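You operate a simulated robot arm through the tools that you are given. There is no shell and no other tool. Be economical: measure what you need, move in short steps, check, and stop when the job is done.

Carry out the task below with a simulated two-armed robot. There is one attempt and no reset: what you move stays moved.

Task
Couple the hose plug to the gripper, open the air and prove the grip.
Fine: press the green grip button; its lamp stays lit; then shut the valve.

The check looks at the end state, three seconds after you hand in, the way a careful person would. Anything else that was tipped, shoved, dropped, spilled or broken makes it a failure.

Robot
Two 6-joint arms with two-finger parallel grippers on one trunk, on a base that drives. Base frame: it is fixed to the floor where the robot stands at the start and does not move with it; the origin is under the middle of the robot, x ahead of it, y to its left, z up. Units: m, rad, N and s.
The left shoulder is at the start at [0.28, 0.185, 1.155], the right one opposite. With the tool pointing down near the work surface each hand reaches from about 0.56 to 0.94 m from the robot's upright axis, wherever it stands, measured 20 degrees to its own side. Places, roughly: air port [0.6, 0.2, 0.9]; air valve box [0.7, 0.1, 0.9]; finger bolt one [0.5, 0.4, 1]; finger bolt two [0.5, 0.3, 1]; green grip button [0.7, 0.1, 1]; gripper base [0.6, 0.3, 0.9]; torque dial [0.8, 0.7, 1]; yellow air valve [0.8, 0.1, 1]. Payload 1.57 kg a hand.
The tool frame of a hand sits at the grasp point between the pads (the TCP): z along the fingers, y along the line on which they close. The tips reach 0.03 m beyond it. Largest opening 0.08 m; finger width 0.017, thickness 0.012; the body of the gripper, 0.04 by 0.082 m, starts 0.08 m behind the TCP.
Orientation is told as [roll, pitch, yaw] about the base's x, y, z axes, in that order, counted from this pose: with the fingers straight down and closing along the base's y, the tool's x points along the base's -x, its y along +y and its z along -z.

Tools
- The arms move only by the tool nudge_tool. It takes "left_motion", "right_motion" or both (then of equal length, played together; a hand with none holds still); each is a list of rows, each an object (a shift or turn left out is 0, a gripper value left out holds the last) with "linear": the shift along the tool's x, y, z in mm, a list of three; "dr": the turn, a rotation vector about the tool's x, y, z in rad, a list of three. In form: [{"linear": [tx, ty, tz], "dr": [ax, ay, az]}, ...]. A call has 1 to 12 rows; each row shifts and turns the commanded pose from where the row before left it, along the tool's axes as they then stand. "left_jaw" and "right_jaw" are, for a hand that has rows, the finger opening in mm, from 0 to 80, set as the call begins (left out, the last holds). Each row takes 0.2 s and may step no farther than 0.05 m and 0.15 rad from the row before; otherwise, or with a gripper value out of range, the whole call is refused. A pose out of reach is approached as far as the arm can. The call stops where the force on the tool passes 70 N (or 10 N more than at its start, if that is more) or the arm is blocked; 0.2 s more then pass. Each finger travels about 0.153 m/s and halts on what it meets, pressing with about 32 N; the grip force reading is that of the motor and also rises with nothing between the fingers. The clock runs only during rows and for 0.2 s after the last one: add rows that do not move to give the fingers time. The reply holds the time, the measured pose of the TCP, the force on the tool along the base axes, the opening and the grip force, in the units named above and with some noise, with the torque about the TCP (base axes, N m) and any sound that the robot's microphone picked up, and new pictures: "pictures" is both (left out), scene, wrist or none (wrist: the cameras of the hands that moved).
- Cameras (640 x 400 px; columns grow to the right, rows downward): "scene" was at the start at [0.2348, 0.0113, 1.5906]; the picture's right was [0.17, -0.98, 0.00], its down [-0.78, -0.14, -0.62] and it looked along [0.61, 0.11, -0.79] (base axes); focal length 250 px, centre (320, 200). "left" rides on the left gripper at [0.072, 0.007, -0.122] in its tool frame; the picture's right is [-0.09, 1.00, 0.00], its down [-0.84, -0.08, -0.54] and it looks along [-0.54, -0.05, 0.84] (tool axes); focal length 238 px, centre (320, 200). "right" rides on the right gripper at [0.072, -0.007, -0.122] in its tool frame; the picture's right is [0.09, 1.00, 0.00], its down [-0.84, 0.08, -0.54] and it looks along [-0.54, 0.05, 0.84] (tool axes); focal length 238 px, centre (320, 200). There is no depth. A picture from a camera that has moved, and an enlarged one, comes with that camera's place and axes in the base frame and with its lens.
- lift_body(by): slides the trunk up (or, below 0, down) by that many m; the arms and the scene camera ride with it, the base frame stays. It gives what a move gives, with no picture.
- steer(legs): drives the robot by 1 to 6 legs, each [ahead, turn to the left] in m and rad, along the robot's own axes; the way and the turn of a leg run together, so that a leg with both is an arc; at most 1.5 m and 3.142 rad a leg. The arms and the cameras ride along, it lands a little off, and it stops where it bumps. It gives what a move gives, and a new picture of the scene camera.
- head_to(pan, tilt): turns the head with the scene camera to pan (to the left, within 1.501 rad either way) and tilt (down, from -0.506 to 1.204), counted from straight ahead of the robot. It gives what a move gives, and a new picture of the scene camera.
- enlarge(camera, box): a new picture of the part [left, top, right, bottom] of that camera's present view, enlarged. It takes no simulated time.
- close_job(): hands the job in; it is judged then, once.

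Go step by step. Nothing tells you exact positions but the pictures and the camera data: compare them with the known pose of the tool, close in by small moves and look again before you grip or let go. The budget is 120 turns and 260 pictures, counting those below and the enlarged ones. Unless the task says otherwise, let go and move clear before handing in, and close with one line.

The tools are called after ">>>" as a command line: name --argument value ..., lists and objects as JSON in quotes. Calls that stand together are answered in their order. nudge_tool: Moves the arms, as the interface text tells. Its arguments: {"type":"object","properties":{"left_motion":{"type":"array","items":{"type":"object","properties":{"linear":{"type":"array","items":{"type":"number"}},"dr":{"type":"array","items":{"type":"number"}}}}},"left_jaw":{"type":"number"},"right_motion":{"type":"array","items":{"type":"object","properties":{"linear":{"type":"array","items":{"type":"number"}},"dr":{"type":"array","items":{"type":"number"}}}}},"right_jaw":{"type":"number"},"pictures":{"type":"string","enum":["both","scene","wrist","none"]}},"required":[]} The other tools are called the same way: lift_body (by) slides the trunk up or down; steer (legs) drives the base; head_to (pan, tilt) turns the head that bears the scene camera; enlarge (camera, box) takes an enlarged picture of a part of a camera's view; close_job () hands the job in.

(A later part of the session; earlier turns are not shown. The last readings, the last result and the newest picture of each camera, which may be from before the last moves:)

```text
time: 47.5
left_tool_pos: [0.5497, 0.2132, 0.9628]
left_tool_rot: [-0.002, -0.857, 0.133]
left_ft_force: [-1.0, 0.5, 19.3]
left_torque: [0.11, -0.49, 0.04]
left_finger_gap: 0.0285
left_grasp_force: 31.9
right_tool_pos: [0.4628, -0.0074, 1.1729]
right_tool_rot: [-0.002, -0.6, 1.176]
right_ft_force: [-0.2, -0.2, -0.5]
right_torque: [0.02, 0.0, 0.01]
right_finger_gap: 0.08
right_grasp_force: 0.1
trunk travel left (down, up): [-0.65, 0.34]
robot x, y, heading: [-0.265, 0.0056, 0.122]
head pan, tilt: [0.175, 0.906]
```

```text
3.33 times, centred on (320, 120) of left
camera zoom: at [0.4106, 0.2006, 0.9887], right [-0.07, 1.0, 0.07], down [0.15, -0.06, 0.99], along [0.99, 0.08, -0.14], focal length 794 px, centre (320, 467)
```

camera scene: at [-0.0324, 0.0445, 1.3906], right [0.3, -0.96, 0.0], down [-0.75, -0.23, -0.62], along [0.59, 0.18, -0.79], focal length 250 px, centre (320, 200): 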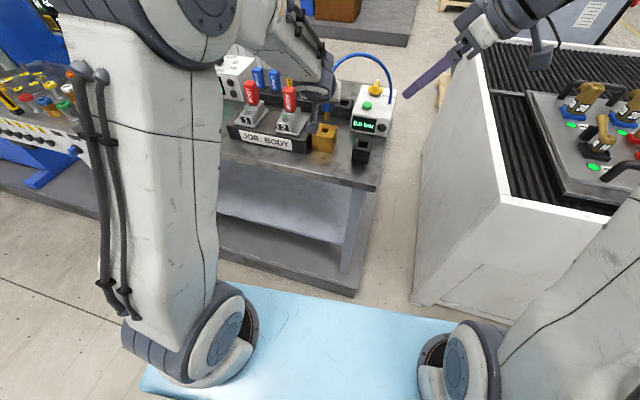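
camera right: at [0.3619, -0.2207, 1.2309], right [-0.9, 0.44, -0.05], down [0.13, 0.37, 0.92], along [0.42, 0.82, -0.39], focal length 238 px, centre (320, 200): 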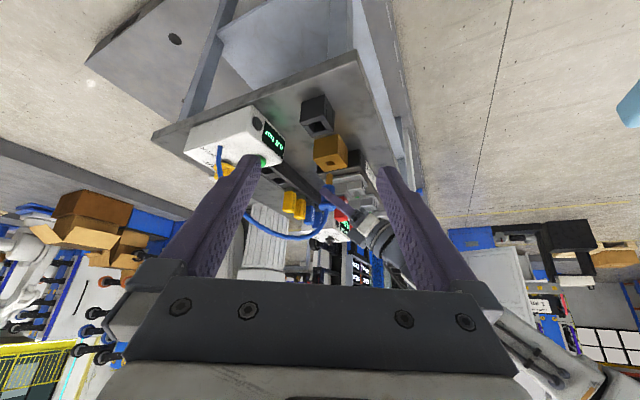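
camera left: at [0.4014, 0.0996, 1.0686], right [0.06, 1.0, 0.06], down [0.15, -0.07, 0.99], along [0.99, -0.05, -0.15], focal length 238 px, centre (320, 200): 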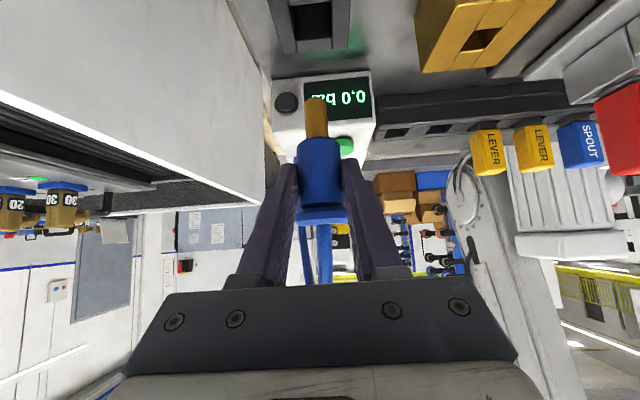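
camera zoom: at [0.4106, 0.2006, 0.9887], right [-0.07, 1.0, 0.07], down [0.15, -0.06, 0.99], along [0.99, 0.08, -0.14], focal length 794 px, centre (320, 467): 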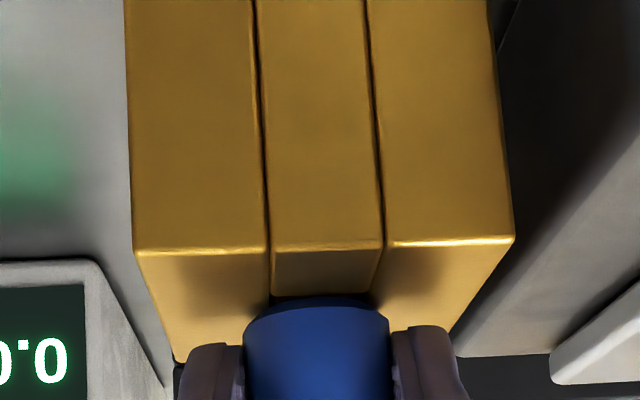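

>>> nudge_tool --left_motion '[{"linear": [1.5, 0, 1.33]}, {"linear": [1.5, 0, 1.33]}, {"linear": [0, 0, 0]}, {"linear": [0, 0, 0]}]' --pictures "none"

>>> enlarge --camera "left" --box '[250, 60, 390, 180]'

>>> enlarge --camera "right" --box '[280, 90, 360, 170]'

```text
time: 48.5
left_tool_pos: [0.549, 0.213, 0.9593]
left_tool_rot: [-0.001, -0.862, 0.132]
left_ft_force: [-11.7, -2.5, 41.1]
left_torque: [0.16, -0.1, -0.42]
left_finger_gap: 0.0282
left_grasp_force: 32.0
right_tool_pos: [0.4609, -0.0083, 1.1718]
right_tool_rot: [-0.002, -0.6, 1.176]
right_ft_force: [0.0, -0.3, 1.0]
right_torque: [0.01, -0.01, -0.02]
right_finger_gap: 0.0802
right_grasp_force: 0.1
trunk travel left (down, up): [-0.65, 0.34]
robot x, y, heading: [-0.2624, 0.0038, 0.129]
head pan, tilt: [0.175, 0.906]
```

```text
3.33 times, centred on (320, 120) of left
camera zoom: at [0.4102, 0.2007, 0.9862], right [-0.07, 1.0, 0.07], down [0.14, -0.06, 0.99], along [0.99, 0.08, -0.14], focal length 794 px, centre (320, 467)
```

zoom: 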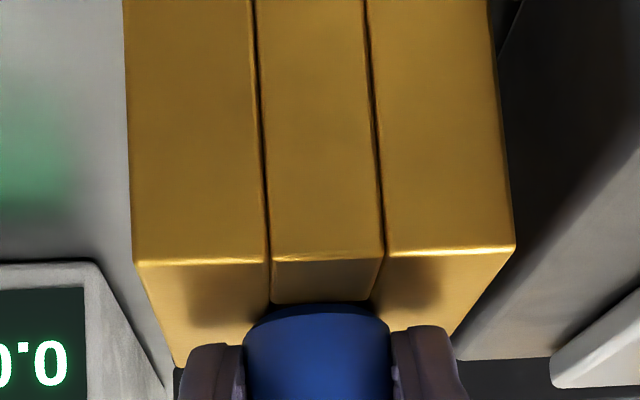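

```text
5.00 times, centred on (320, 130) of right
camera zoom: at [0.4179, -0.1287, 1.2321], right [-0.95, 0.31, -0.05], down [0.07, 0.38, 0.92], along [0.31, 0.87, -0.39], focal length 1192 px, centre (320, 550)
```

zoom: 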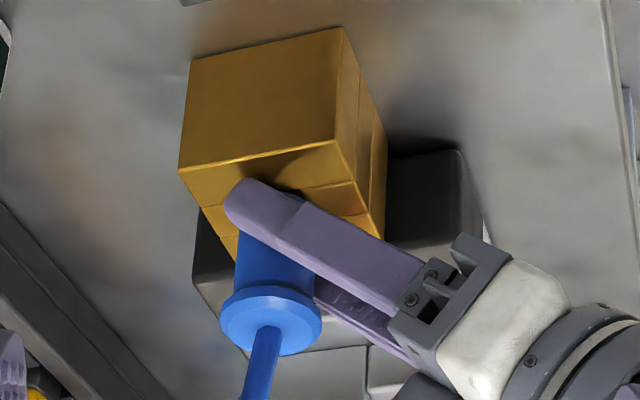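

Pushing now meets a firm stop at 41 N. I'll ease the load, open and back away to inspect.

>>> nudge_tool --left_motion '[{"linear": [-2.6, 0, -2.3]}, {"linear": [0, 0, 0]}]' --pictures "none"

>>> nudge_tool --left_motion '[{"linear": [0, 0, 0]}, {"linear": [0, 0, 0]}, {"linear": [-1, 0, -20]}, {"linear": [0, 0, -20]}, {"linear": [0, 0, -20]}, {"linear": [0, 0, 0]}]' --left_jaw 55

>>> enlarge --camera "left" --box '[250, 20, 410, 160]'

>>> enlarge --camera "right" --box '[280, 90, 360, 170]'

```text
time: 49.1
left_tool_pos: [0.5489, 0.2128, 0.9607]
left_tool_rot: [0.0, -0.855, 0.132]
left_ft_force: [-1.4, -0.9, 27.2]
left_torque: [0.13, -0.43, -0.16]
left_finger_gap: 0.028
left_grasp_force: 32.0
right_tool_pos: [0.4624, -0.0076, 1.1725]
right_tool_rot: [-0.001, -0.599, 1.175]
right_ft_force: [-0.3, -0.1, 0.4]
right_torque: [-0.02, 0.0, 0.01]
right_finger_gap: 0.08
right_grasp_force: 0.0
trunk travel left (down, up): [-0.65, 0.34]
robot x, y, heading: [-0.2605, 0.0049, 0.121]
head pan, tilt: [0.175, 0.906]
```

```text
time: 50.5
left_tool_pos: [0.5067, 0.2068, 0.9959]
left_tool_rot: [-0.002, -0.849, 0.132]
left_ft_force: [-0.7, 1.2, 0.0]
left_torque: [-0.01, 0.0, 0.01]
left_finger_gap: 0.0548
left_grasp_force: 0.2
right_tool_pos: [0.4628, -0.0065, 1.1707]
right_tool_rot: [-0.001, -0.6, 1.174]
right_ft_force: [-0.3, -0.6, -0.5]
right_torque: [-0.03, 0.02, -0.02]
right_finger_gap: 0.0802
right_grasp_force: 0.1
trunk travel left (down, up): [-0.65, 0.34]
robot x, y, heading: [-0.2636, 0.0043, 0.13]
head pan, tilt: [0.175, 0.906]
camera scene: at [-0.0321, 0.0445, 1.3906], right [0.3, -0.96, 0.0], down [-0.75, -0.23, -0.62], along [0.59, 0.18, -0.79], focal length 250 px, centre (320, 200)
camera left: at [0.3666, 0.1947, 1.0245], right [-0.07, 1.0, 0.07], down [0.16, -0.06, 0.99], along [0.99, 0.08, -0.15], focal length 238 px, centre (320, 200)
```

scene: 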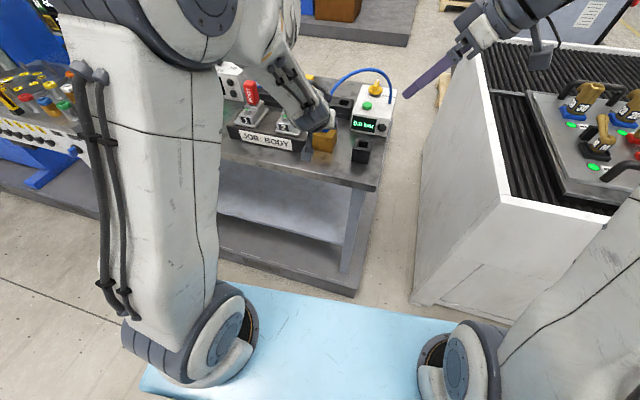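
left: 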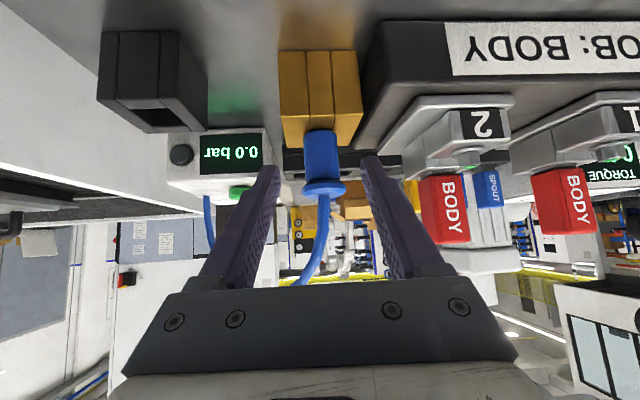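

```text
2.86 times, centred on (330, 90) of left
camera zoom: at [0.3666, 0.1947, 1.0245], right [-0.07, 1.0, 0.07], down [0.16, -0.06, 0.99], along [0.99, 0.08, -0.15], focal length 681 px, centre (291, 514)
```

zoom: 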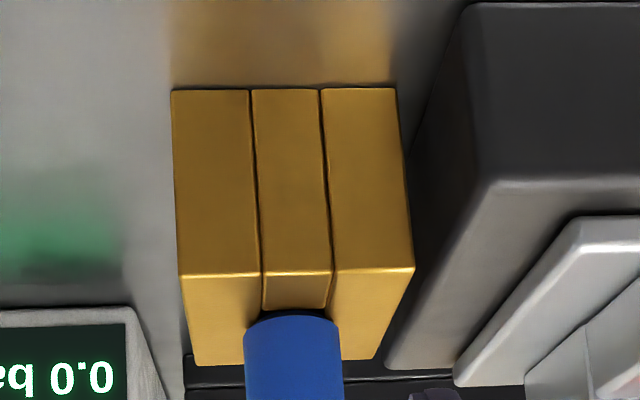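

```text
5.00 times, centred on (320, 130) of right
camera zoom: at [0.42, -0.1282, 1.2308], right [-0.95, 0.31, -0.05], down [0.08, 0.39, 0.92], along [0.31, 0.87, -0.39], focal length 1192 px, centre (320, 550)
```

zoom: 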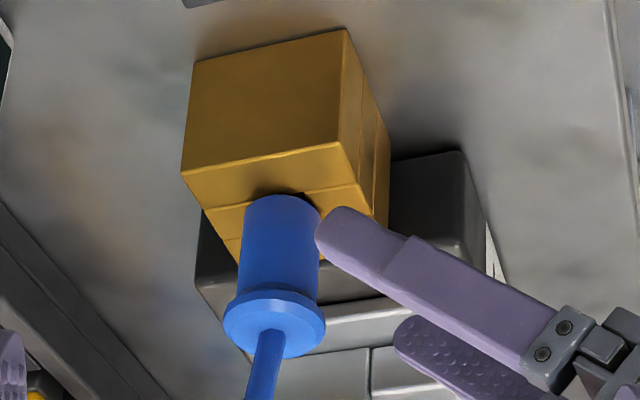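

The body still seems about 4 mm proud of the port; the plug slid in the grip while I pushed. I'll press it home from above with the fingertips either side of the hose on the flange.

>>> nudge_tool --left_motion '[{"linear": [-16, 0, -14.2]}, {"linear": [-16, 0, -14.2]}, {"linear": [-13, 0.5, 15]}, {"linear": [-13, 0.5, 15]}, {"linear": [0, 0, 0]}]' --pictures "wrist"

>>> enlarge --camera "right" --box '[280, 90, 380, 190]'

```text
time: 51.7
left_tool_pos: [0.5422, 0.2128, 1.0407]
left_tool_rot: [-0.001, -0.848, 0.132]
left_ft_force: [0.2, 0.4, -0.5]
left_torque: [-0.04, 0.02, 0.0]
left_finger_gap: 0.0548
left_grasp_force: 0.0
right_tool_pos: [0.463, -0.0073, 1.1718]
right_tool_rot: [0.0, -0.601, 1.177]
right_ft_force: [0.3, 0.3, 0.7]
right_torque: [0.0, -0.02, -0.01]
right_finger_gap: 0.0798
right_grasp_force: 0.0
trunk travel left (down, up): [-0.65, 0.34]
robot x, y, heading: [-0.2634, 0.0076, 0.128]
head pan, tilt: [0.175, 0.906]
camera left: at [0.4042, 0.1996, 1.0683], right [-0.07, 1.0, 0.07], down [0.16, -0.06, 0.99], along [0.99, 0.08, -0.15], focal length 238 px, centre (320, 200)
```

left: 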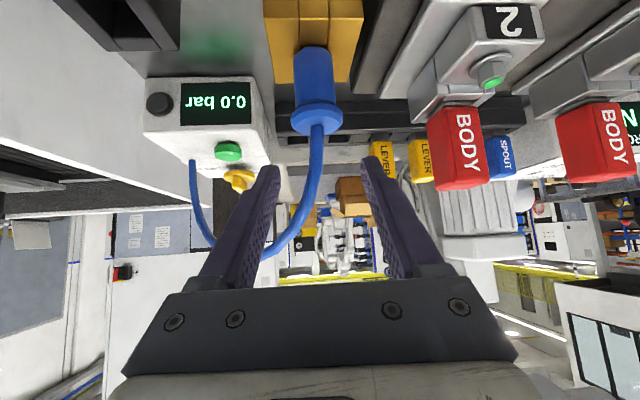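

```text
4.00 times, centred on (330, 140) of right
camera zoom: at [0.4201, -0.1282, 1.2307], right [-0.95, 0.31, -0.05], down [0.08, 0.39, 0.92], along [0.31, 0.87, -0.39], focal length 953 px, centre (280, 440)
```

zoom: 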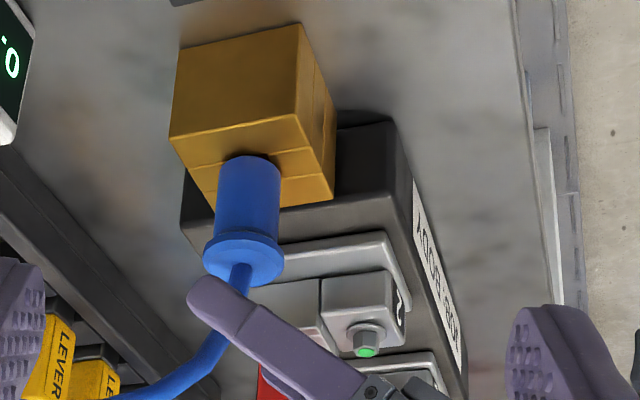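

>>> enlarge --camera "left" --box '[255, 0, 375, 140]'

>>> enlarge --camera "right" --box '[290, 95, 350, 155]'

```text
2.86 times, centred on (315, 70) of left
camera zoom: at [0.4042, 0.1996, 1.0683], right [-0.07, 1.0, 0.07], down [0.16, -0.06, 0.99], along [0.99, 0.08, -0.15], focal length 681 px, centre (334, 571)
```

zoom: 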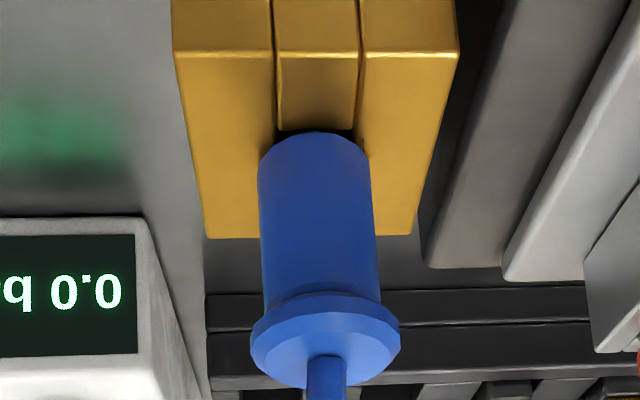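

```text
6.67 times, centred on (320, 125) of right
camera zoom: at [0.4201, -0.1282, 1.2307], right [-0.95, 0.31, -0.05], down [0.08, 0.39, 0.92], along [0.31, 0.87, -0.39], focal length 1589 px, centre (320, 700)
```

zoom: 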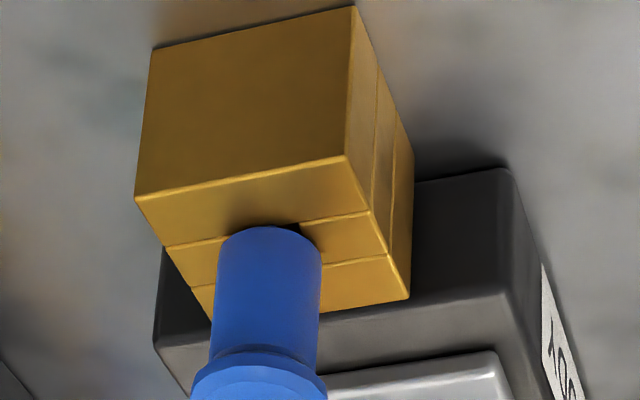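

There is still a visible gap, so I'll close the jaws to 15 mm around the hose and press down on the flange.

>>> nudge_tool --left_motion '[{"linear": [-2.7, 0, 3]}, {"linear": [0, 0, 0]}, {"linear": [7.5, 0, 6.6]}, {"linear": [7.5, 0, 6.6]}, {"linear": [0, 0, 0]}]' --left_jaw 15 --pictures "wrist"

>>> enlarge --camera "left" --box '[250, 20, 390, 180]'

>>> enlarge --camera "right" --box '[280, 90, 360, 170]'

```text
time: 52.9
left_tool_pos: [0.5478, 0.2128, 1.0216]
left_tool_rot: [-0.002, -0.848, 0.134]
left_ft_force: [1.0, 0.2, 0.3]
left_torque: [0.01, -0.02, 0.06]
left_finger_gap: 0.0148
left_grasp_force: 0.1
right_tool_pos: [0.4648, -0.0082, 1.1713]
right_tool_rot: [0.0, -0.6, 1.177]
right_ft_force: [0.3, 0.8, 0.4]
right_torque: [0.0, -0.03, -0.02]
right_finger_gap: 0.0799
right_grasp_force: 0.1
trunk travel left (down, up): [-0.65, 0.34]
robot x, y, heading: [-0.2622, 0.0003, 0.127]
head pan, tilt: [0.175, 0.906]
camera left: at [0.409, 0.2015, 1.0483], right [-0.07, 1.0, 0.07], down [0.16, -0.06, 0.99], along [0.99, 0.08, -0.15], focal length 238 px, centre (320, 200)
```

left: 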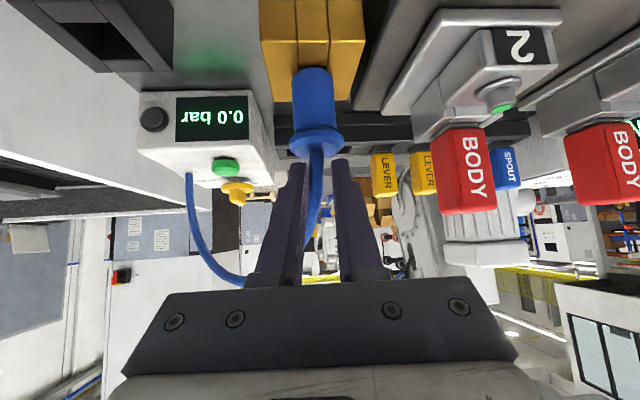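

```text
2.50 times, centred on (320, 100) of left
camera zoom: at [0.409, 0.2015, 1.0483], right [-0.07, 1.0, 0.07], down [0.16, -0.06, 0.99], along [0.99, 0.08, -0.15], focal length 596 px, centre (320, 450)
```

zoom: 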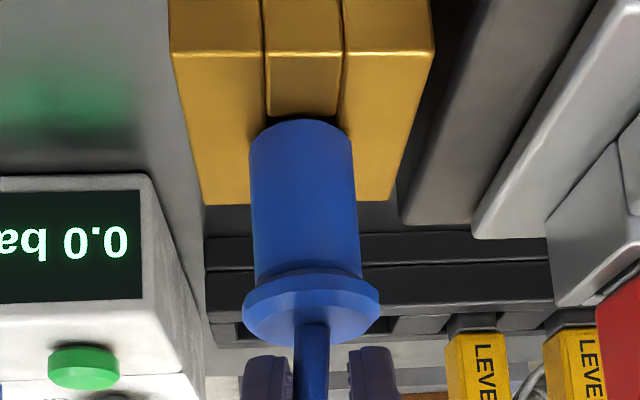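

```text
5.00 times, centred on (320, 130) of right
camera zoom: at [0.4201, -0.1282, 1.2307], right [-0.95, 0.31, -0.05], down [0.08, 0.39, 0.92], along [0.31, 0.87, -0.39], focal length 1192 px, centre (320, 550)
```

zoom: 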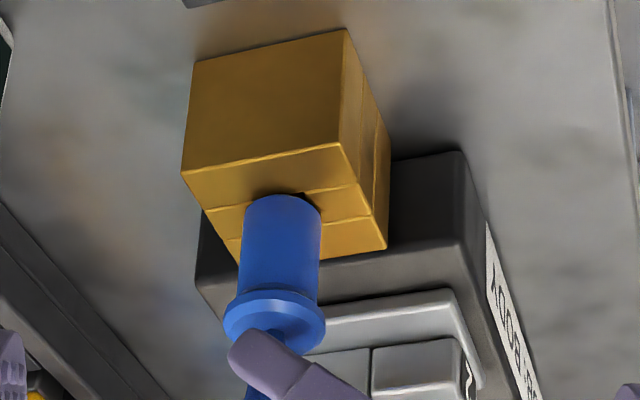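

>>> nudge_tool --left_motion '[{"linear": [5.2, -1.5, 4.6]}, {"linear": [2.2, 0, 2]}, {"linear": [2.2, 0, 2]}, {"linear": [0, 0, 0]}]' --pictures "none"

>>> enlarge --camera "right" --box '[280, 90, 360, 170]'

>>> enlarge --camera "left" --box '[250, 20, 390, 180]'

```text
time: 53.9
left_tool_pos: [0.5483, 0.2121, 1.0147]
left_tool_rot: [-0.002, -0.865, 0.134]
left_ft_force: [-8.1, 2.4, 40.1]
left_torque: [0.26, -0.47, 0.07]
left_finger_gap: 0.0151
left_grasp_force: 0.0
right_tool_pos: [0.4615, -0.007, 1.1732]
right_tool_rot: [-0.002, -0.6, 1.176]
right_ft_force: [1.2, -0.2, -0.4]
right_torque: [0.02, 0.02, 0.01]
right_finger_gap: 0.08
right_grasp_force: 0.0
trunk travel left (down, up): [-0.65, 0.34]
robot x, y, heading: [-0.2624, 0.0023, 0.13]
head pan, tilt: [0.175, 0.906]
```

```text
5.00 times, centred on (320, 130) of right
camera zoom: at [0.418, -0.1283, 1.2323], right [-0.95, 0.31, -0.05], down [0.07, 0.38, 0.92], along [0.31, 0.87, -0.39], focal length 1192 px, centre (320, 550)
```

zoom: 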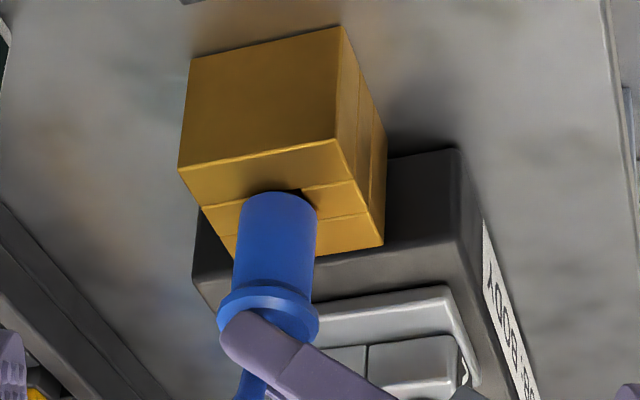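

```text
2.50 times, centred on (320, 100) of left
camera zoom: at [0.4097, 0.1998, 1.0408], right [-0.07, 0.99, 0.07], down [0.14, -0.06, 0.99], along [0.99, 0.08, -0.14], focal length 596 px, centre (320, 450)
```

zoom: 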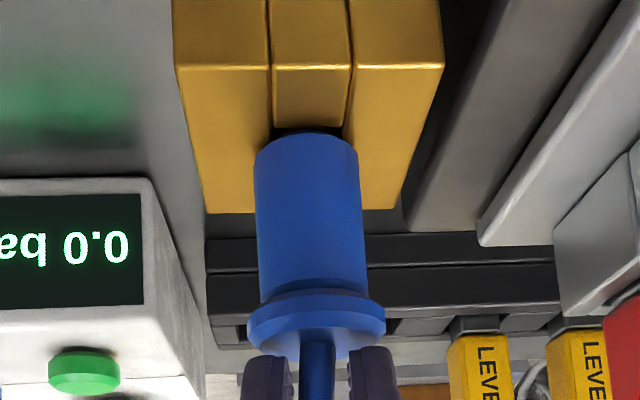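

>>> nudge_tool --left_motion '[{"linear": [1.5, 0, 1.33]}, {"linear": [1.5, 0, 1.33]}, {"linear": [0, 0, 0]}, {"linear": [0, 0, 0]}]' --pictures "none"

>>> enlarge --camera "left" --box '[250, 20, 390, 180]'

```text
time: 54.9
left_tool_pos: [0.5501, 0.213, 1.0158]
left_tool_rot: [-0.005, -0.873, 0.135]
left_ft_force: [-9.8, 0.4, 52.1]
left_torque: [0.27, -0.64, 0.03]
left_finger_gap: 0.0148
left_grasp_force: 0.1
right_tool_pos: [0.4608, -0.0077, 1.1712]
right_tool_rot: [-0.004, -0.601, 1.178]
right_ft_force: [-0.5, 0.9, -0.3]
right_torque: [0.02, 0.0, -0.01]
right_finger_gap: 0.0797
right_grasp_force: 0.0
trunk travel left (down, up): [-0.65, 0.34]
robot x, y, heading: [-0.2627, 0.0044, 0.124]
head pan, tilt: [0.175, 0.906]
```

```text
2.50 times, centred on (320, 100) of left
camera zoom: at [0.4117, 0.2, 1.0397], right [-0.07, 0.99, 0.07], down [0.13, -0.06, 0.99], along [0.99, 0.08, -0.13], focal length 596 px, centre (320, 450)
```

zoom: 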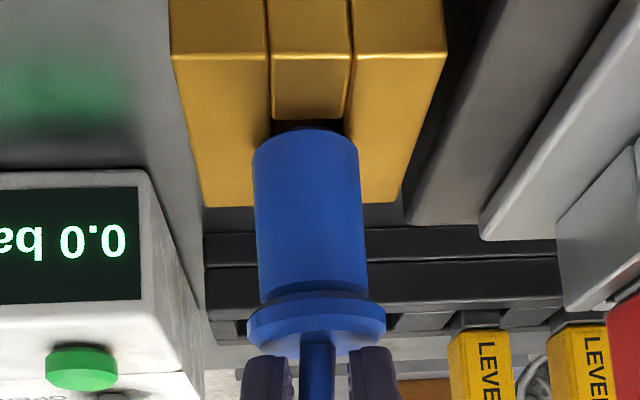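

It's a hard stop with no further travel at 52 N, so I take the plug as bottomed in the port. I'll release, back off and look at the valve box and hose route.

>>> nudge_tool --left_motion '[{"linear": [-5, 0, -4.4]}, {"linear": [-5, 0, -4.4]}, {"linear": [-5, 0, -25]}, {"linear": [-5, 0, -25]}, {"linear": [0, 0, -25]}, {"linear": [0, 0, 0]}]'

>>> enlarge --camera "scene" --box '[300, 50, 420, 170]'

>>> enlarge --camera "left" --box '[150, 20, 390, 220]'

>>> enlarge --camera "right" --box '[180, 70, 380, 270]'

```text
time: 56.3
left_tool_pos: [0.4951, 0.2055, 1.0734]
left_tool_rot: [-0.001, -0.846, 0.134]
left_ft_force: [0.4, 0.4, 0.3]
left_torque: [-0.02, 0.04, -0.01]
left_finger_gap: 0.0149
left_grasp_force: 0.0
right_tool_pos: [0.4632, -0.0065, 1.1714]
right_tool_rot: [0.001, -0.601, 1.175]
right_ft_force: [-0.1, 0.2, -0.1]
right_torque: [0.0, -0.01, -0.02]
right_finger_gap: 0.0802
right_grasp_force: 0.0
trunk travel left (down, up): [-0.65, 0.34]
robot x, y, heading: [-0.261, 0.0012, 0.129]
head pan, tilt: [0.175, 0.906]
camera scene: at [-0.0322, 0.0445, 1.3906], right [0.3, -0.96, 0.0], down [-0.75, -0.23, -0.62], along [0.59, 0.18, -0.79], focal length 250 px, centre (320, 200)
camera left: at [0.3572, 0.1931, 1.1008], right [-0.07, 1.0, 0.07], down [0.16, -0.06, 0.99], along [0.99, 0.08, -0.15], focal length 238 px, centre (320, 200)
```

scene: 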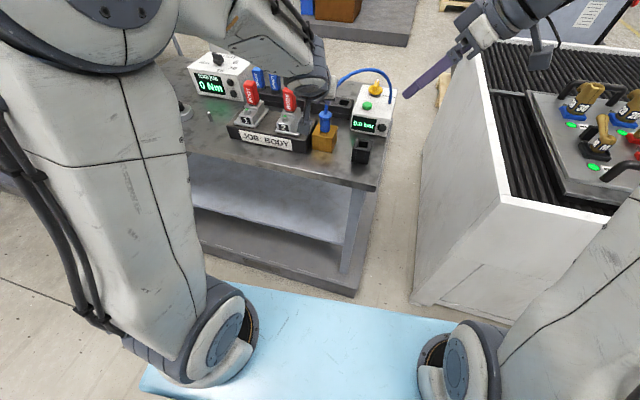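
left: 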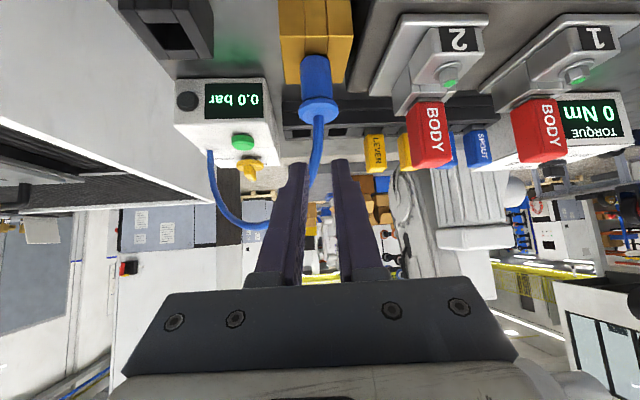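

```text
3.33 times, centred on (360, 110) of scene
camera zoom: at [-0.0322, 0.0445, 1.3906], right [0.3, -0.96, 0.0], down [-0.75, -0.23, -0.62], along [0.59, 0.18, -0.79], focal length 832 px, centre (187, 500)
```

zoom: 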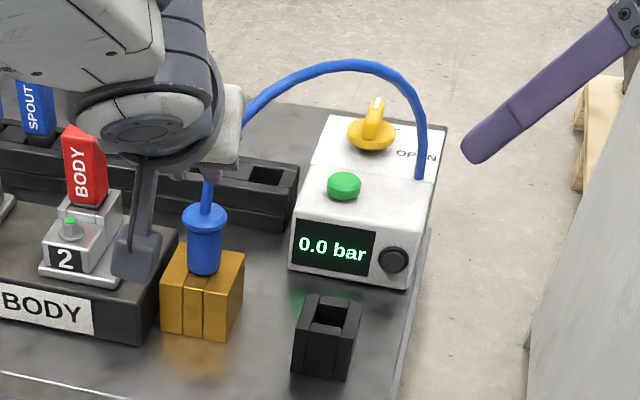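

```text
2.00 times, centred on (270, 120) of left
camera zoom: at [0.3572, 0.1931, 1.1008], right [-0.07, 1.0, 0.07], down [0.16, -0.06, 0.99], along [0.99, 0.08, -0.15], focal length 477 px, centre (420, 360)
```

zoom: 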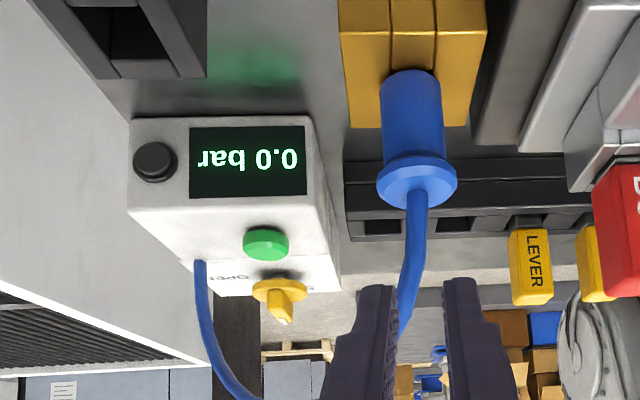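

```text
2.00 times, centred on (280, 170) of right
camera zoom: at [0.4199, -0.1282, 1.2308], right [-0.95, 0.31, -0.05], down [0.08, 0.39, 0.92], along [0.31, 0.87, -0.39], focal length 477 px, centre (400, 260)
```

zoom: 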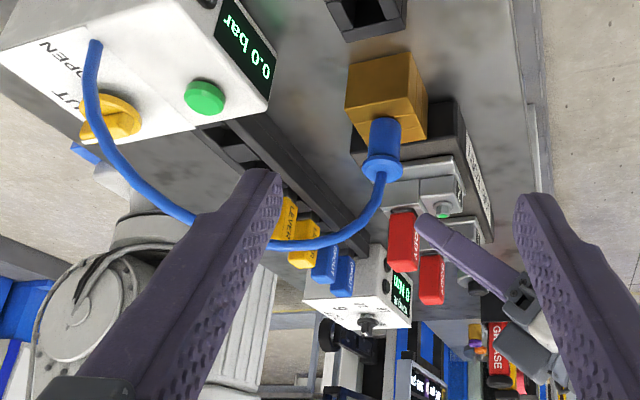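

Plug stands upright in the port, and the hose now arches (to about z 1.08) over the green button. I'll reach the valve and button with the right hand from the right side; first I raise both hands and level them so I can drive closer.

>>> nudge_tool --left_motion '[{"linear": [-10, 0, -30]}, {"linear": [-10, 0, -30]}, {"linear": [-10, 0, -30]}, {"linear": [-20, 0, -20]}, {"linear": [-20, 0, -20], "dr": [0, 0.14, 0]}, {"linear": [0, 0, 0], "dr": [0, 0.14, 0]}, {"dr": [0, 0.14, 0]}, {"dr": [0, 0.14, 0]}, {"dr": [0, 0.14, 0]}, {"dr": [0, 0.14, 0]}]' --right_motion '[{"linear": [-19, 0, -27]}, {"linear": [-19, 0, -27]}, {"linear": [-19, 0, -27]}, {"dr": [0, 0.15, 0]}, {"dr": [0, 0.15, 0]}, {"dr": [0, 0.15, 0]}, {"dr": [0, 0.15, 0]}, {"dr": [0, 0, 0.15]}, {"dr": [0, 0, 0.15]}, {"dr": [0, 0, 0.15]}]'

```text
time: 58.5
left_tool_pos: [0.4471, 0.1993, 1.2134]
left_tool_rot: [-0.002, -0.007, 0.132]
left_ft_force: [-1.3, -0.8, 1.0]
left_torque: [0.02, -0.04, 0.0]
left_finger_gap: 0.0151
left_grasp_force: 0.1
right_tool_pos: [0.4537, -0.01, 1.257]
right_tool_rot: [-0.001, -0.002, 0.722]
right_ft_force: [-1.1, 0.2, -0.8]
right_torque: [-0.02, -0.07, 0.05]
right_finger_gap: 0.0799
right_grasp_force: 0.0
right hand out of reach, approached as far as the arm can: row 7
trunk travel left (down, up): [-0.65, 0.34]
robot x, y, heading: [-0.2633, 0.0034, 0.127]
head pan, tilt: [0.175, 0.906]
camera scene: at [-0.0323, 0.0446, 1.3906], right [0.3, -0.96, 0.0], down [-0.75, -0.23, -0.62], along [0.59, 0.18, -0.79], focal length 250 px, centre (320, 200)
camera right: at [0.4046, -0.0621, 1.3789], right [-0.73, 0.69, 0.0], down [0.58, 0.61, 0.54], along [0.37, 0.39, -0.84], focal length 238 px, centre (320, 200)
camera left: at [0.3753, 0.1958, 1.3354], right [-0.04, 1.0, 0.0], down [0.84, 0.03, 0.55], along [0.55, 0.02, -0.84], focal length 238 px, centre (320, 200)
```

scene: 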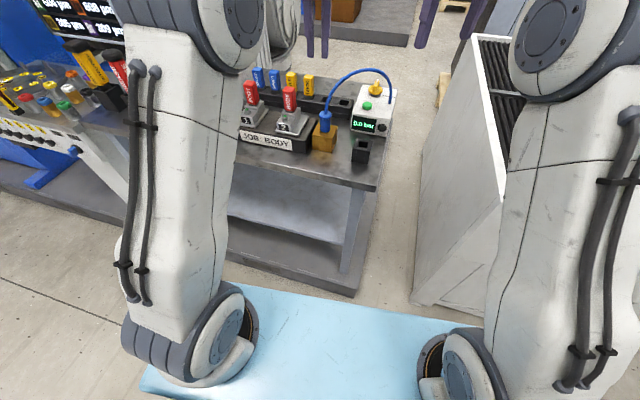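
right: 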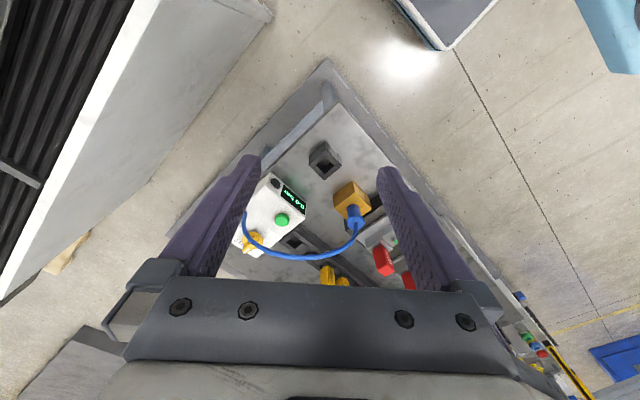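
left: 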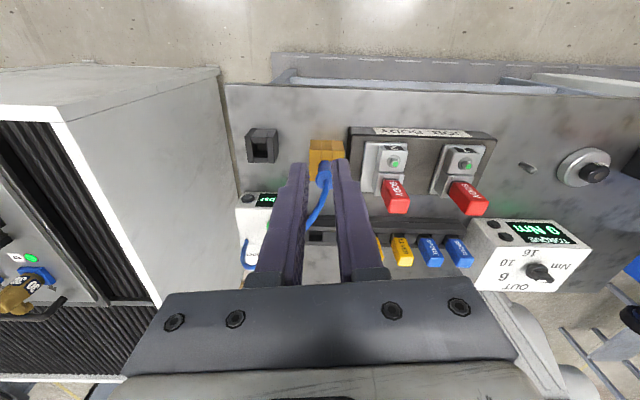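

>>> lift_body --by 0.15

>>> steer --legs '[[0.22, 0]]'

>>> nudge_tool --right_motion '[{"linear": [0, 0, 0], "dr": [0, 0, 0.15]}, {"dr": [0, 0, 0.15]}, {"dr": [0, 0, 0.15]}, {"dr": [0, 0, 0.15]}, {"dr": [0, 0, 0.12]}, {"linear": [-10, 10, 30]}, {"linear": [-10, 10, 30]}, {"linear": [-10, 10, 30]}, {"linear": [0, 0, 0]}]'

```text
time: 60.2
left_tool_pos: [0.4481, 0.1984, 1.364]
left_tool_rot: [-0.001, -0.008, 0.131]
left_ft_force: [-0.1, -1.0, -0.3]
left_torque: [0.0, 0.04, 0.0]
left_finger_gap: 0.0148
left_grasp_force: 0.1
right_tool_pos: [0.4551, -0.0102, 1.4074]
right_tool_rot: [0.0, -0.003, 0.726]
right_ft_force: [-0.8, 0.3, -0.3]
right_torque: [-0.01, -0.01, -0.01]
right_finger_gap: 0.08
right_grasp_force: 0.1
trunk travel left (down, up): [-0.8, 0.19]
robot x, y, heading: [-0.2632, 0.0038, 0.123]
head pan, tilt: [0.175, 0.906]
```

```text
time: 62.0
left_tool_pos: [0.6698, 0.228, 1.3641]
left_tool_rot: [0.0, -0.007, 0.131]
left_ft_force: [-0.1, 0.7, -0.3]
left_torque: [-0.02, 0.01, -0.01]
left_finger_gap: 0.015
left_grasp_force: 0.1
right_tool_pos: [0.6766, 0.0202, 1.4078]
right_tool_rot: [0.0, -0.002, 0.725]
right_ft_force: [0.3, 0.8, 0.2]
right_torque: [0.01, 0.0, -0.01]
right_finger_gap: 0.08
right_grasp_force: 0.0
trunk travel left (down, up): [-0.8, 0.19]
robot x, y, heading: [-0.0438, 0.0356, 0.126]
head pan, tilt: [0.175, 0.906]
camera scene: at [0.1901, 0.0727, 1.5406], right [0.3, -0.96, 0.0], down [-0.75, -0.23, -0.62], along [0.59, 0.18, -0.79], focal length 250 px, centre (320, 200)
```

scene: 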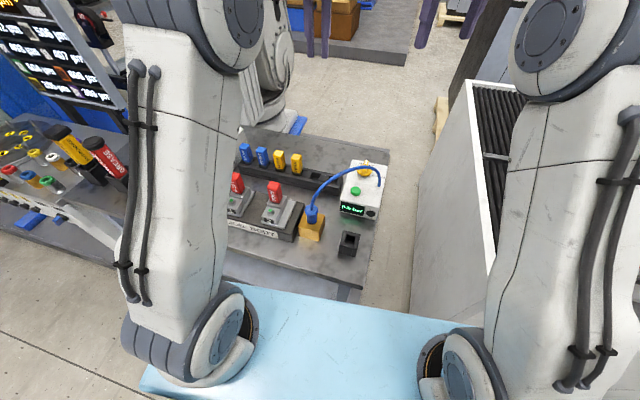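

```text
time: 64.0
left_tool_pos: [0.6709, 0.2282, 1.3635]
left_tool_rot: [0.0, -0.007, 0.131]
left_ft_force: [0.4, -0.2, -0.5]
left_torque: [0.0, -0.03, 0.02]
left_finger_gap: 0.0151
left_grasp_force: 0.0
right_tool_pos: [0.7064, 0.0502, 1.3175]
right_tool_rot: [0.001, 0.0, 0.005]
right_ft_force: [0.0, 0.7, -0.5]
right_torque: [0.02, 0.04, -0.03]
right_finger_gap: 0.0801
right_grasp_force: 0.0
trunk travel left (down, up): [-0.8, 0.19]
robot x, y, heading: [-0.0395, 0.0309, 0.122]
head pan, tilt: [0.175, 0.906]
camera scene: at [0.1905, 0.0728, 1.5406], right [0.3, -0.96, 0.0], down [-0.75, -0.23, -0.62], along [0.59, 0.18, -0.79], focal length 250 px, centre (320, 200)
camera right: at [0.6343, 0.0428, 1.4384], right [-0.1, 1.0, 0.0], down [0.84, 0.08, 0.54], along [0.54, 0.05, -0.84], focal length 238 px, centre (320, 200)
```

scene: 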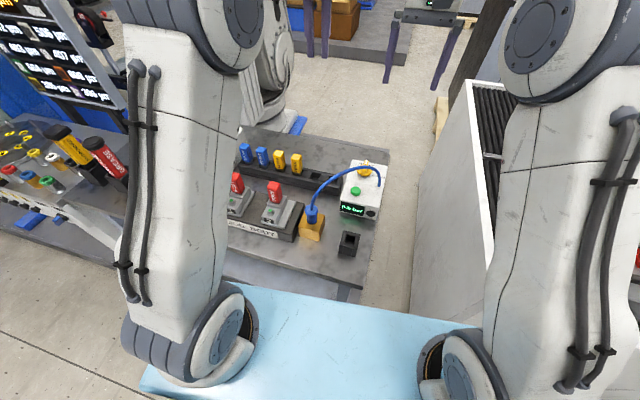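
right: 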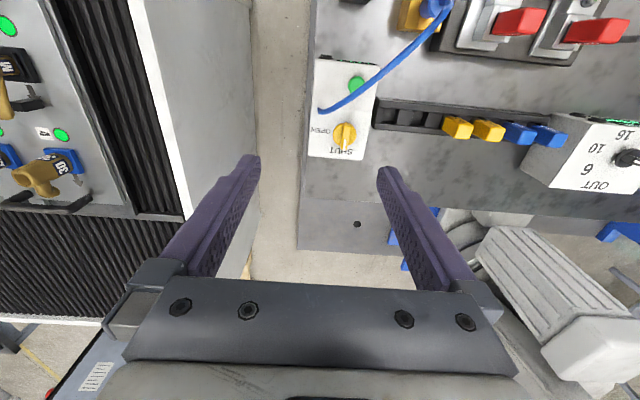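

>>> enlarge --camera "right" --box '[300, 50, 400, 170]'

>>> enlarge --camera "scene" --box '[290, 140, 410, 260]'

```text
3.33 times, centred on (350, 110) of right
camera zoom: at [0.6343, 0.0428, 1.4384], right [-0.1, 1.0, 0.0], down [0.84, 0.08, 0.54], along [0.54, 0.05, -0.84], focal length 794 px, centre (220, 500)
```

zoom: 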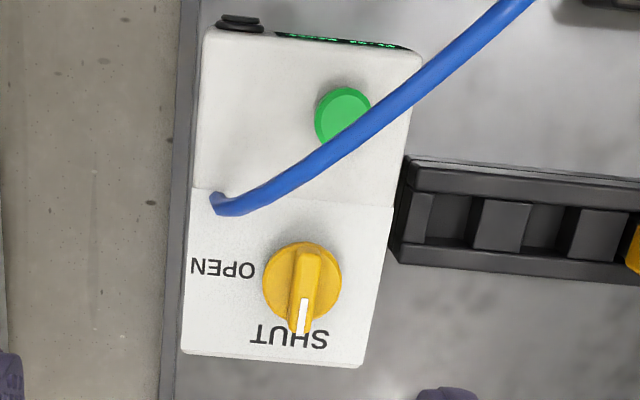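

```text
3.33 times, centred on (350, 200) of scene
camera zoom: at [0.1905, 0.0728, 1.5406], right [0.3, -0.96, 0.0], down [-0.75, -0.23, -0.62], along [0.59, 0.18, -0.79], focal length 832 px, centre (220, 200)
```

zoom: 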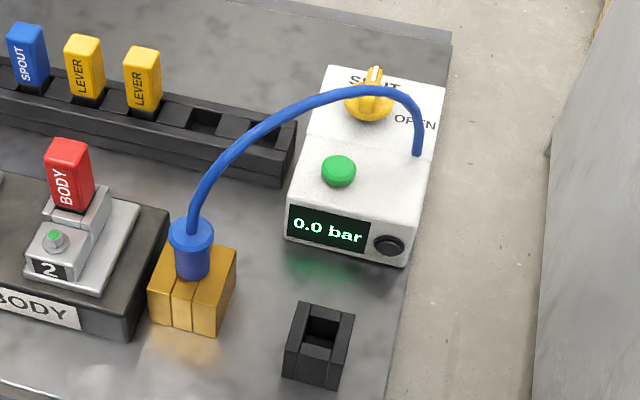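

The knob is at (0.776, 0.104, 0.972) with its handle along x at SHUT; OPEN is 90° clockwise. I'll bring the right hand above it, and pull the left hand back for clearance.

>>> nudge_tool --right_motion '[{"linear": [-34.8, 26.9, 0]}, {"linear": [-34.8, 26.9, 0]}, {"linear": [0, 0, 43]}, {"linear": [0, 0, 43]}, {"linear": [0, 0, 43]}, {"linear": [0, 0, 43]}, {"linear": [0, 0, 40]}, {"linear": [0, 0, 35]}, {"linear": [0, 0, 0]}]' --left_motion '[{"linear": [20, 5, 0]}, {"linear": [20, 5, 0]}, {"linear": [20, 5, 0]}, {"linear": [20, 5, 0]}, {"linear": [20, 0, 0]}, {"linear": [20, 0, 0]}, {"linear": [20, 0, 0]}, {"linear": [0, 0, 0]}, {"linear": [0, 0, 0]}]' --right_jaw 40

>>> enlarge --camera "right" --box '[240, 60, 400, 240]'

```text
time: 66.0
left_tool_pos: [0.5301, 0.2296, 1.3636]
left_tool_rot: [-0.001, -0.007, 0.131]
left_ft_force: [0.0, -0.2, 0.1]
left_torque: [0.01, -0.01, -0.01]
left_finger_gap: 0.015
left_grasp_force: 0.1
right_tool_pos: [0.7516, 0.0874, 1.0606]
right_tool_rot: [0.0, -0.001, 0.005]
right_ft_force: [-0.6, -1.1, -0.1]
right_torque: [-0.01, 0.0, 0.02]
right_finger_gap: 0.0399
right_grasp_force: 0.0
right hand out of reach, approached as far as the arm can: row 2
trunk travel left (down, up): [-0.8, 0.19]
robot x, y, heading: [-0.0401, 0.0346, 0.125]
head pan, tilt: [0.175, 0.906]
camera scene: at [0.1905, 0.0728, 1.5405], right [0.3, -0.96, 0.0], down [-0.75, -0.23, -0.62], along [0.59, 0.18, -0.79], focal length 250 px, centre (320, 200)
camera right: at [0.6797, 0.0802, 1.1811], right [-0.1, 1.0, 0.0], down [0.84, 0.08, 0.54], along [0.54, 0.05, -0.84], focal length 238 px, centre (320, 200)
camera left: at [0.4572, 0.2252, 1.4856], right [-0.04, 1.0, 0.0], down [0.84, 0.03, 0.55], along [0.55, 0.02, -0.84], focal length 238 px, centre (320, 200)
```

scene: 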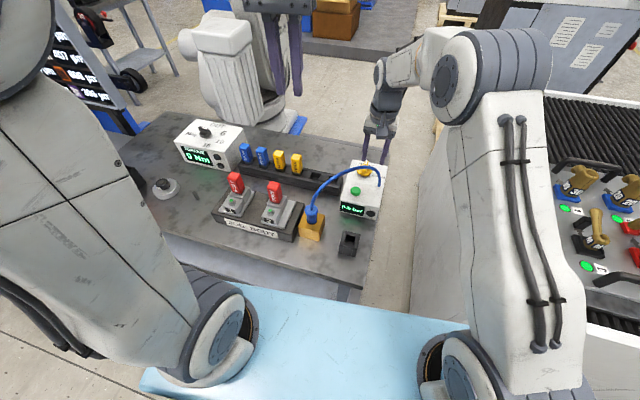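
right: 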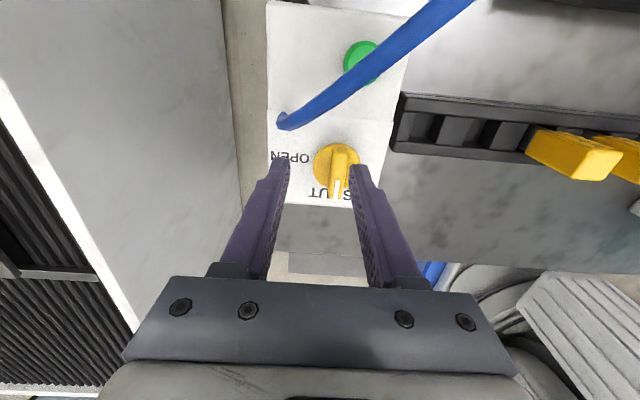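
left: 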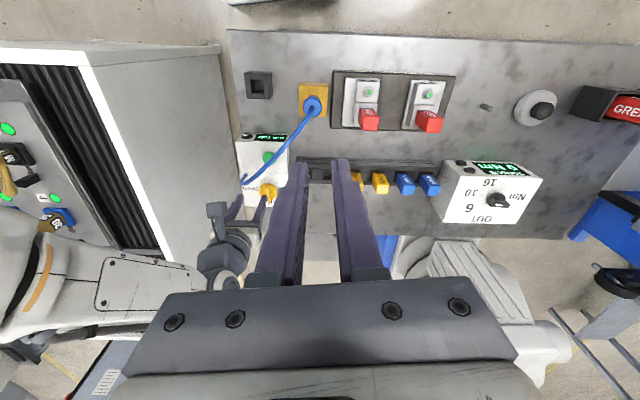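

```text
2.22 times, centred on (320, 150) of right
camera zoom: at [0.6797, 0.0802, 1.1811], right [-0.1, 1.0, 0.0], down [0.84, 0.08, 0.54], along [0.54, 0.05, -0.84], focal length 530 px, centre (320, 311)
```

zoom: 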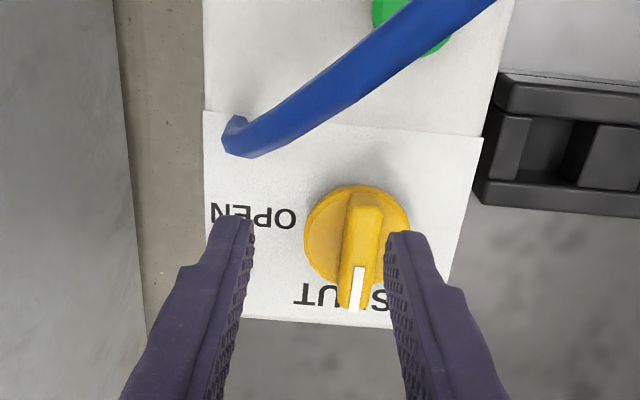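

>>> nudge_tool --right_motion '[{"linear": [-12.2, 9, 0]}, {"linear": [-12.2, 9, 0]}, {"linear": [0, 0, 15]}, {"linear": [0, 0, 0]}]' --pictures "wrist"

>>> enlarge --camera "right" --box '[240, 60, 400, 240]'

>>> enlarge --camera "scene" --box '[310, 120, 410, 220]'

```text
time: 67.0
left_tool_pos: [0.5298, 0.2288, 1.3633]
left_tool_rot: [0.001, -0.008, 0.132]
left_ft_force: [-0.2, -0.4, 1.0]
left_torque: [0.0, -0.03, 0.01]
left_finger_gap: 0.0148
left_grasp_force: 0.0
right_tool_pos: [0.7748, 0.1075, 1.0455]
right_tool_rot: [0.0, -0.001, 0.008]
right_ft_force: [0.1, -0.3, -0.8]
right_torque: [-0.01, 0.04, 0.05]
right_finger_gap: 0.0402
right_grasp_force: 0.2
trunk travel left (down, up): [-0.8, 0.19]
robot x, y, heading: [-0.0385, 0.0304, 0.126]
head pan, tilt: [0.175, 0.906]
camera right: at [0.7023, 0.1004, 1.1666], right [-0.1, 1.0, 0.0], down [0.84, 0.08, 0.54], along [0.54, 0.05, -0.84], focal length 238 px, centre (320, 200)
```

right: 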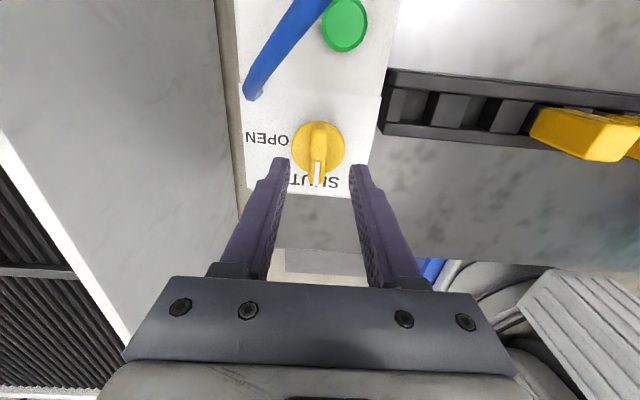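

```text
2.22 times, centred on (320, 150) of right
camera zoom: at [0.7023, 0.1004, 1.1666], right [-0.1, 1.0, 0.0], down [0.84, 0.08, 0.54], along [0.54, 0.05, -0.84], focal length 530 px, centre (320, 311)
```

zoom: 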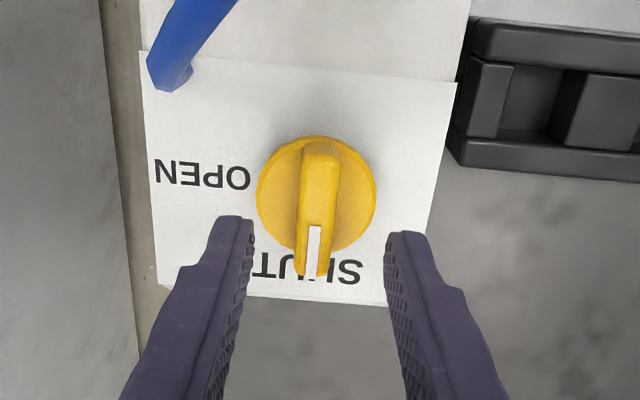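

```text
4.00 times, centred on (360, 170) of scene
camera zoom: at [0.1904, 0.0728, 1.5406], right [0.3, -0.96, 0.0], down [-0.75, -0.23, -0.62], along [0.59, 0.18, -0.79], focal length 998 px, centre (160, 320)
```

zoom: 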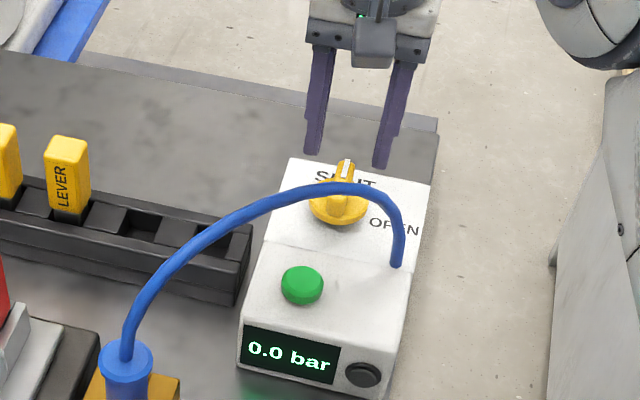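

>>> nudge_tool --right_motion '[{"linear": [0, -2, 13]}, {"linear": [0, 0, 12]}, {"linear": [0, 0, 9]}, {"linear": [0, 0, 0]}]' --pictures "wrist"

>>> enlarge --camera "right" --box '[240, 60, 400, 240]'

>>> enlarge --camera "scene" --box '[320, 130, 400, 210]'

```text
time: 68.0
left_tool_pos: [0.5302, 0.2294, 1.3638]
left_tool_rot: [0.0, -0.006, 0.131]
left_ft_force: [0.1, 0.2, -0.1]
left_torque: [0.02, 0.01, -0.02]
left_finger_gap: 0.0151
left_grasp_force: 0.0
right_tool_pos: [0.7733, 0.1057, 1.0125]
right_tool_rot: [0.0, -0.001, 0.004]
right_ft_force: [0.0, 0.0, -0.6]
right_torque: [0.0, 0.0, 0.0]
right_finger_gap: 0.0401
right_grasp_force: 0.1
trunk travel left (down, up): [-0.8, 0.19]
robot x, y, heading: [-0.0392, 0.031, 0.126]
head pan, tilt: [0.175, 0.906]
camera right: at [0.7021, 0.0989, 1.1336], right [-0.1, 1.0, 0.0], down [0.84, 0.08, 0.54], along [0.54, 0.05, -0.84], focal length 238 px, centre (320, 200)
```

right: 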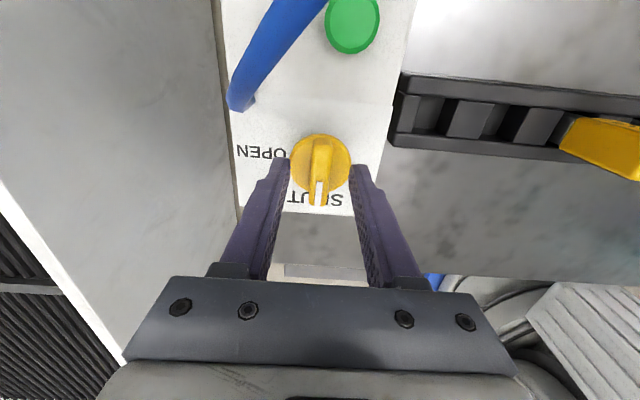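

```text
2.22 times, centred on (320, 150) of right
camera zoom: at [0.7021, 0.0989, 1.1336], right [-0.1, 1.0, 0.0], down [0.84, 0.08, 0.54], along [0.54, 0.05, -0.84], focal length 530 px, centre (320, 311)
```

zoom: 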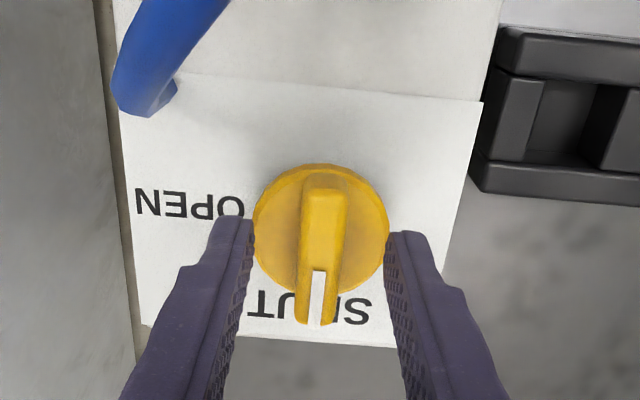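

```text
5.00 times, centred on (360, 170) of scene
camera zoom: at [0.1903, 0.0728, 1.5406], right [0.3, -0.96, 0.0], down [-0.75, -0.23, -0.62], along [0.59, 0.18, -0.79], focal length 1248 px, centre (120, 350)
```

zoom: 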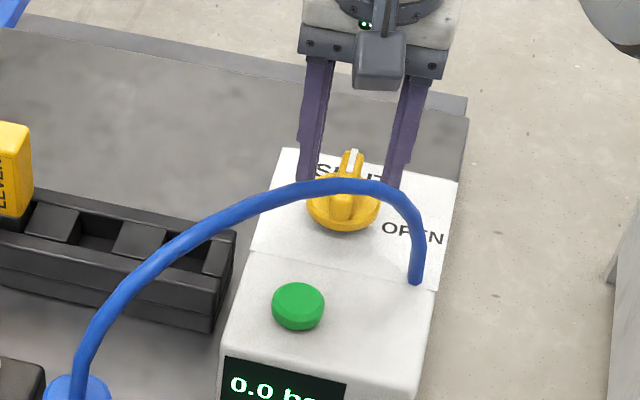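

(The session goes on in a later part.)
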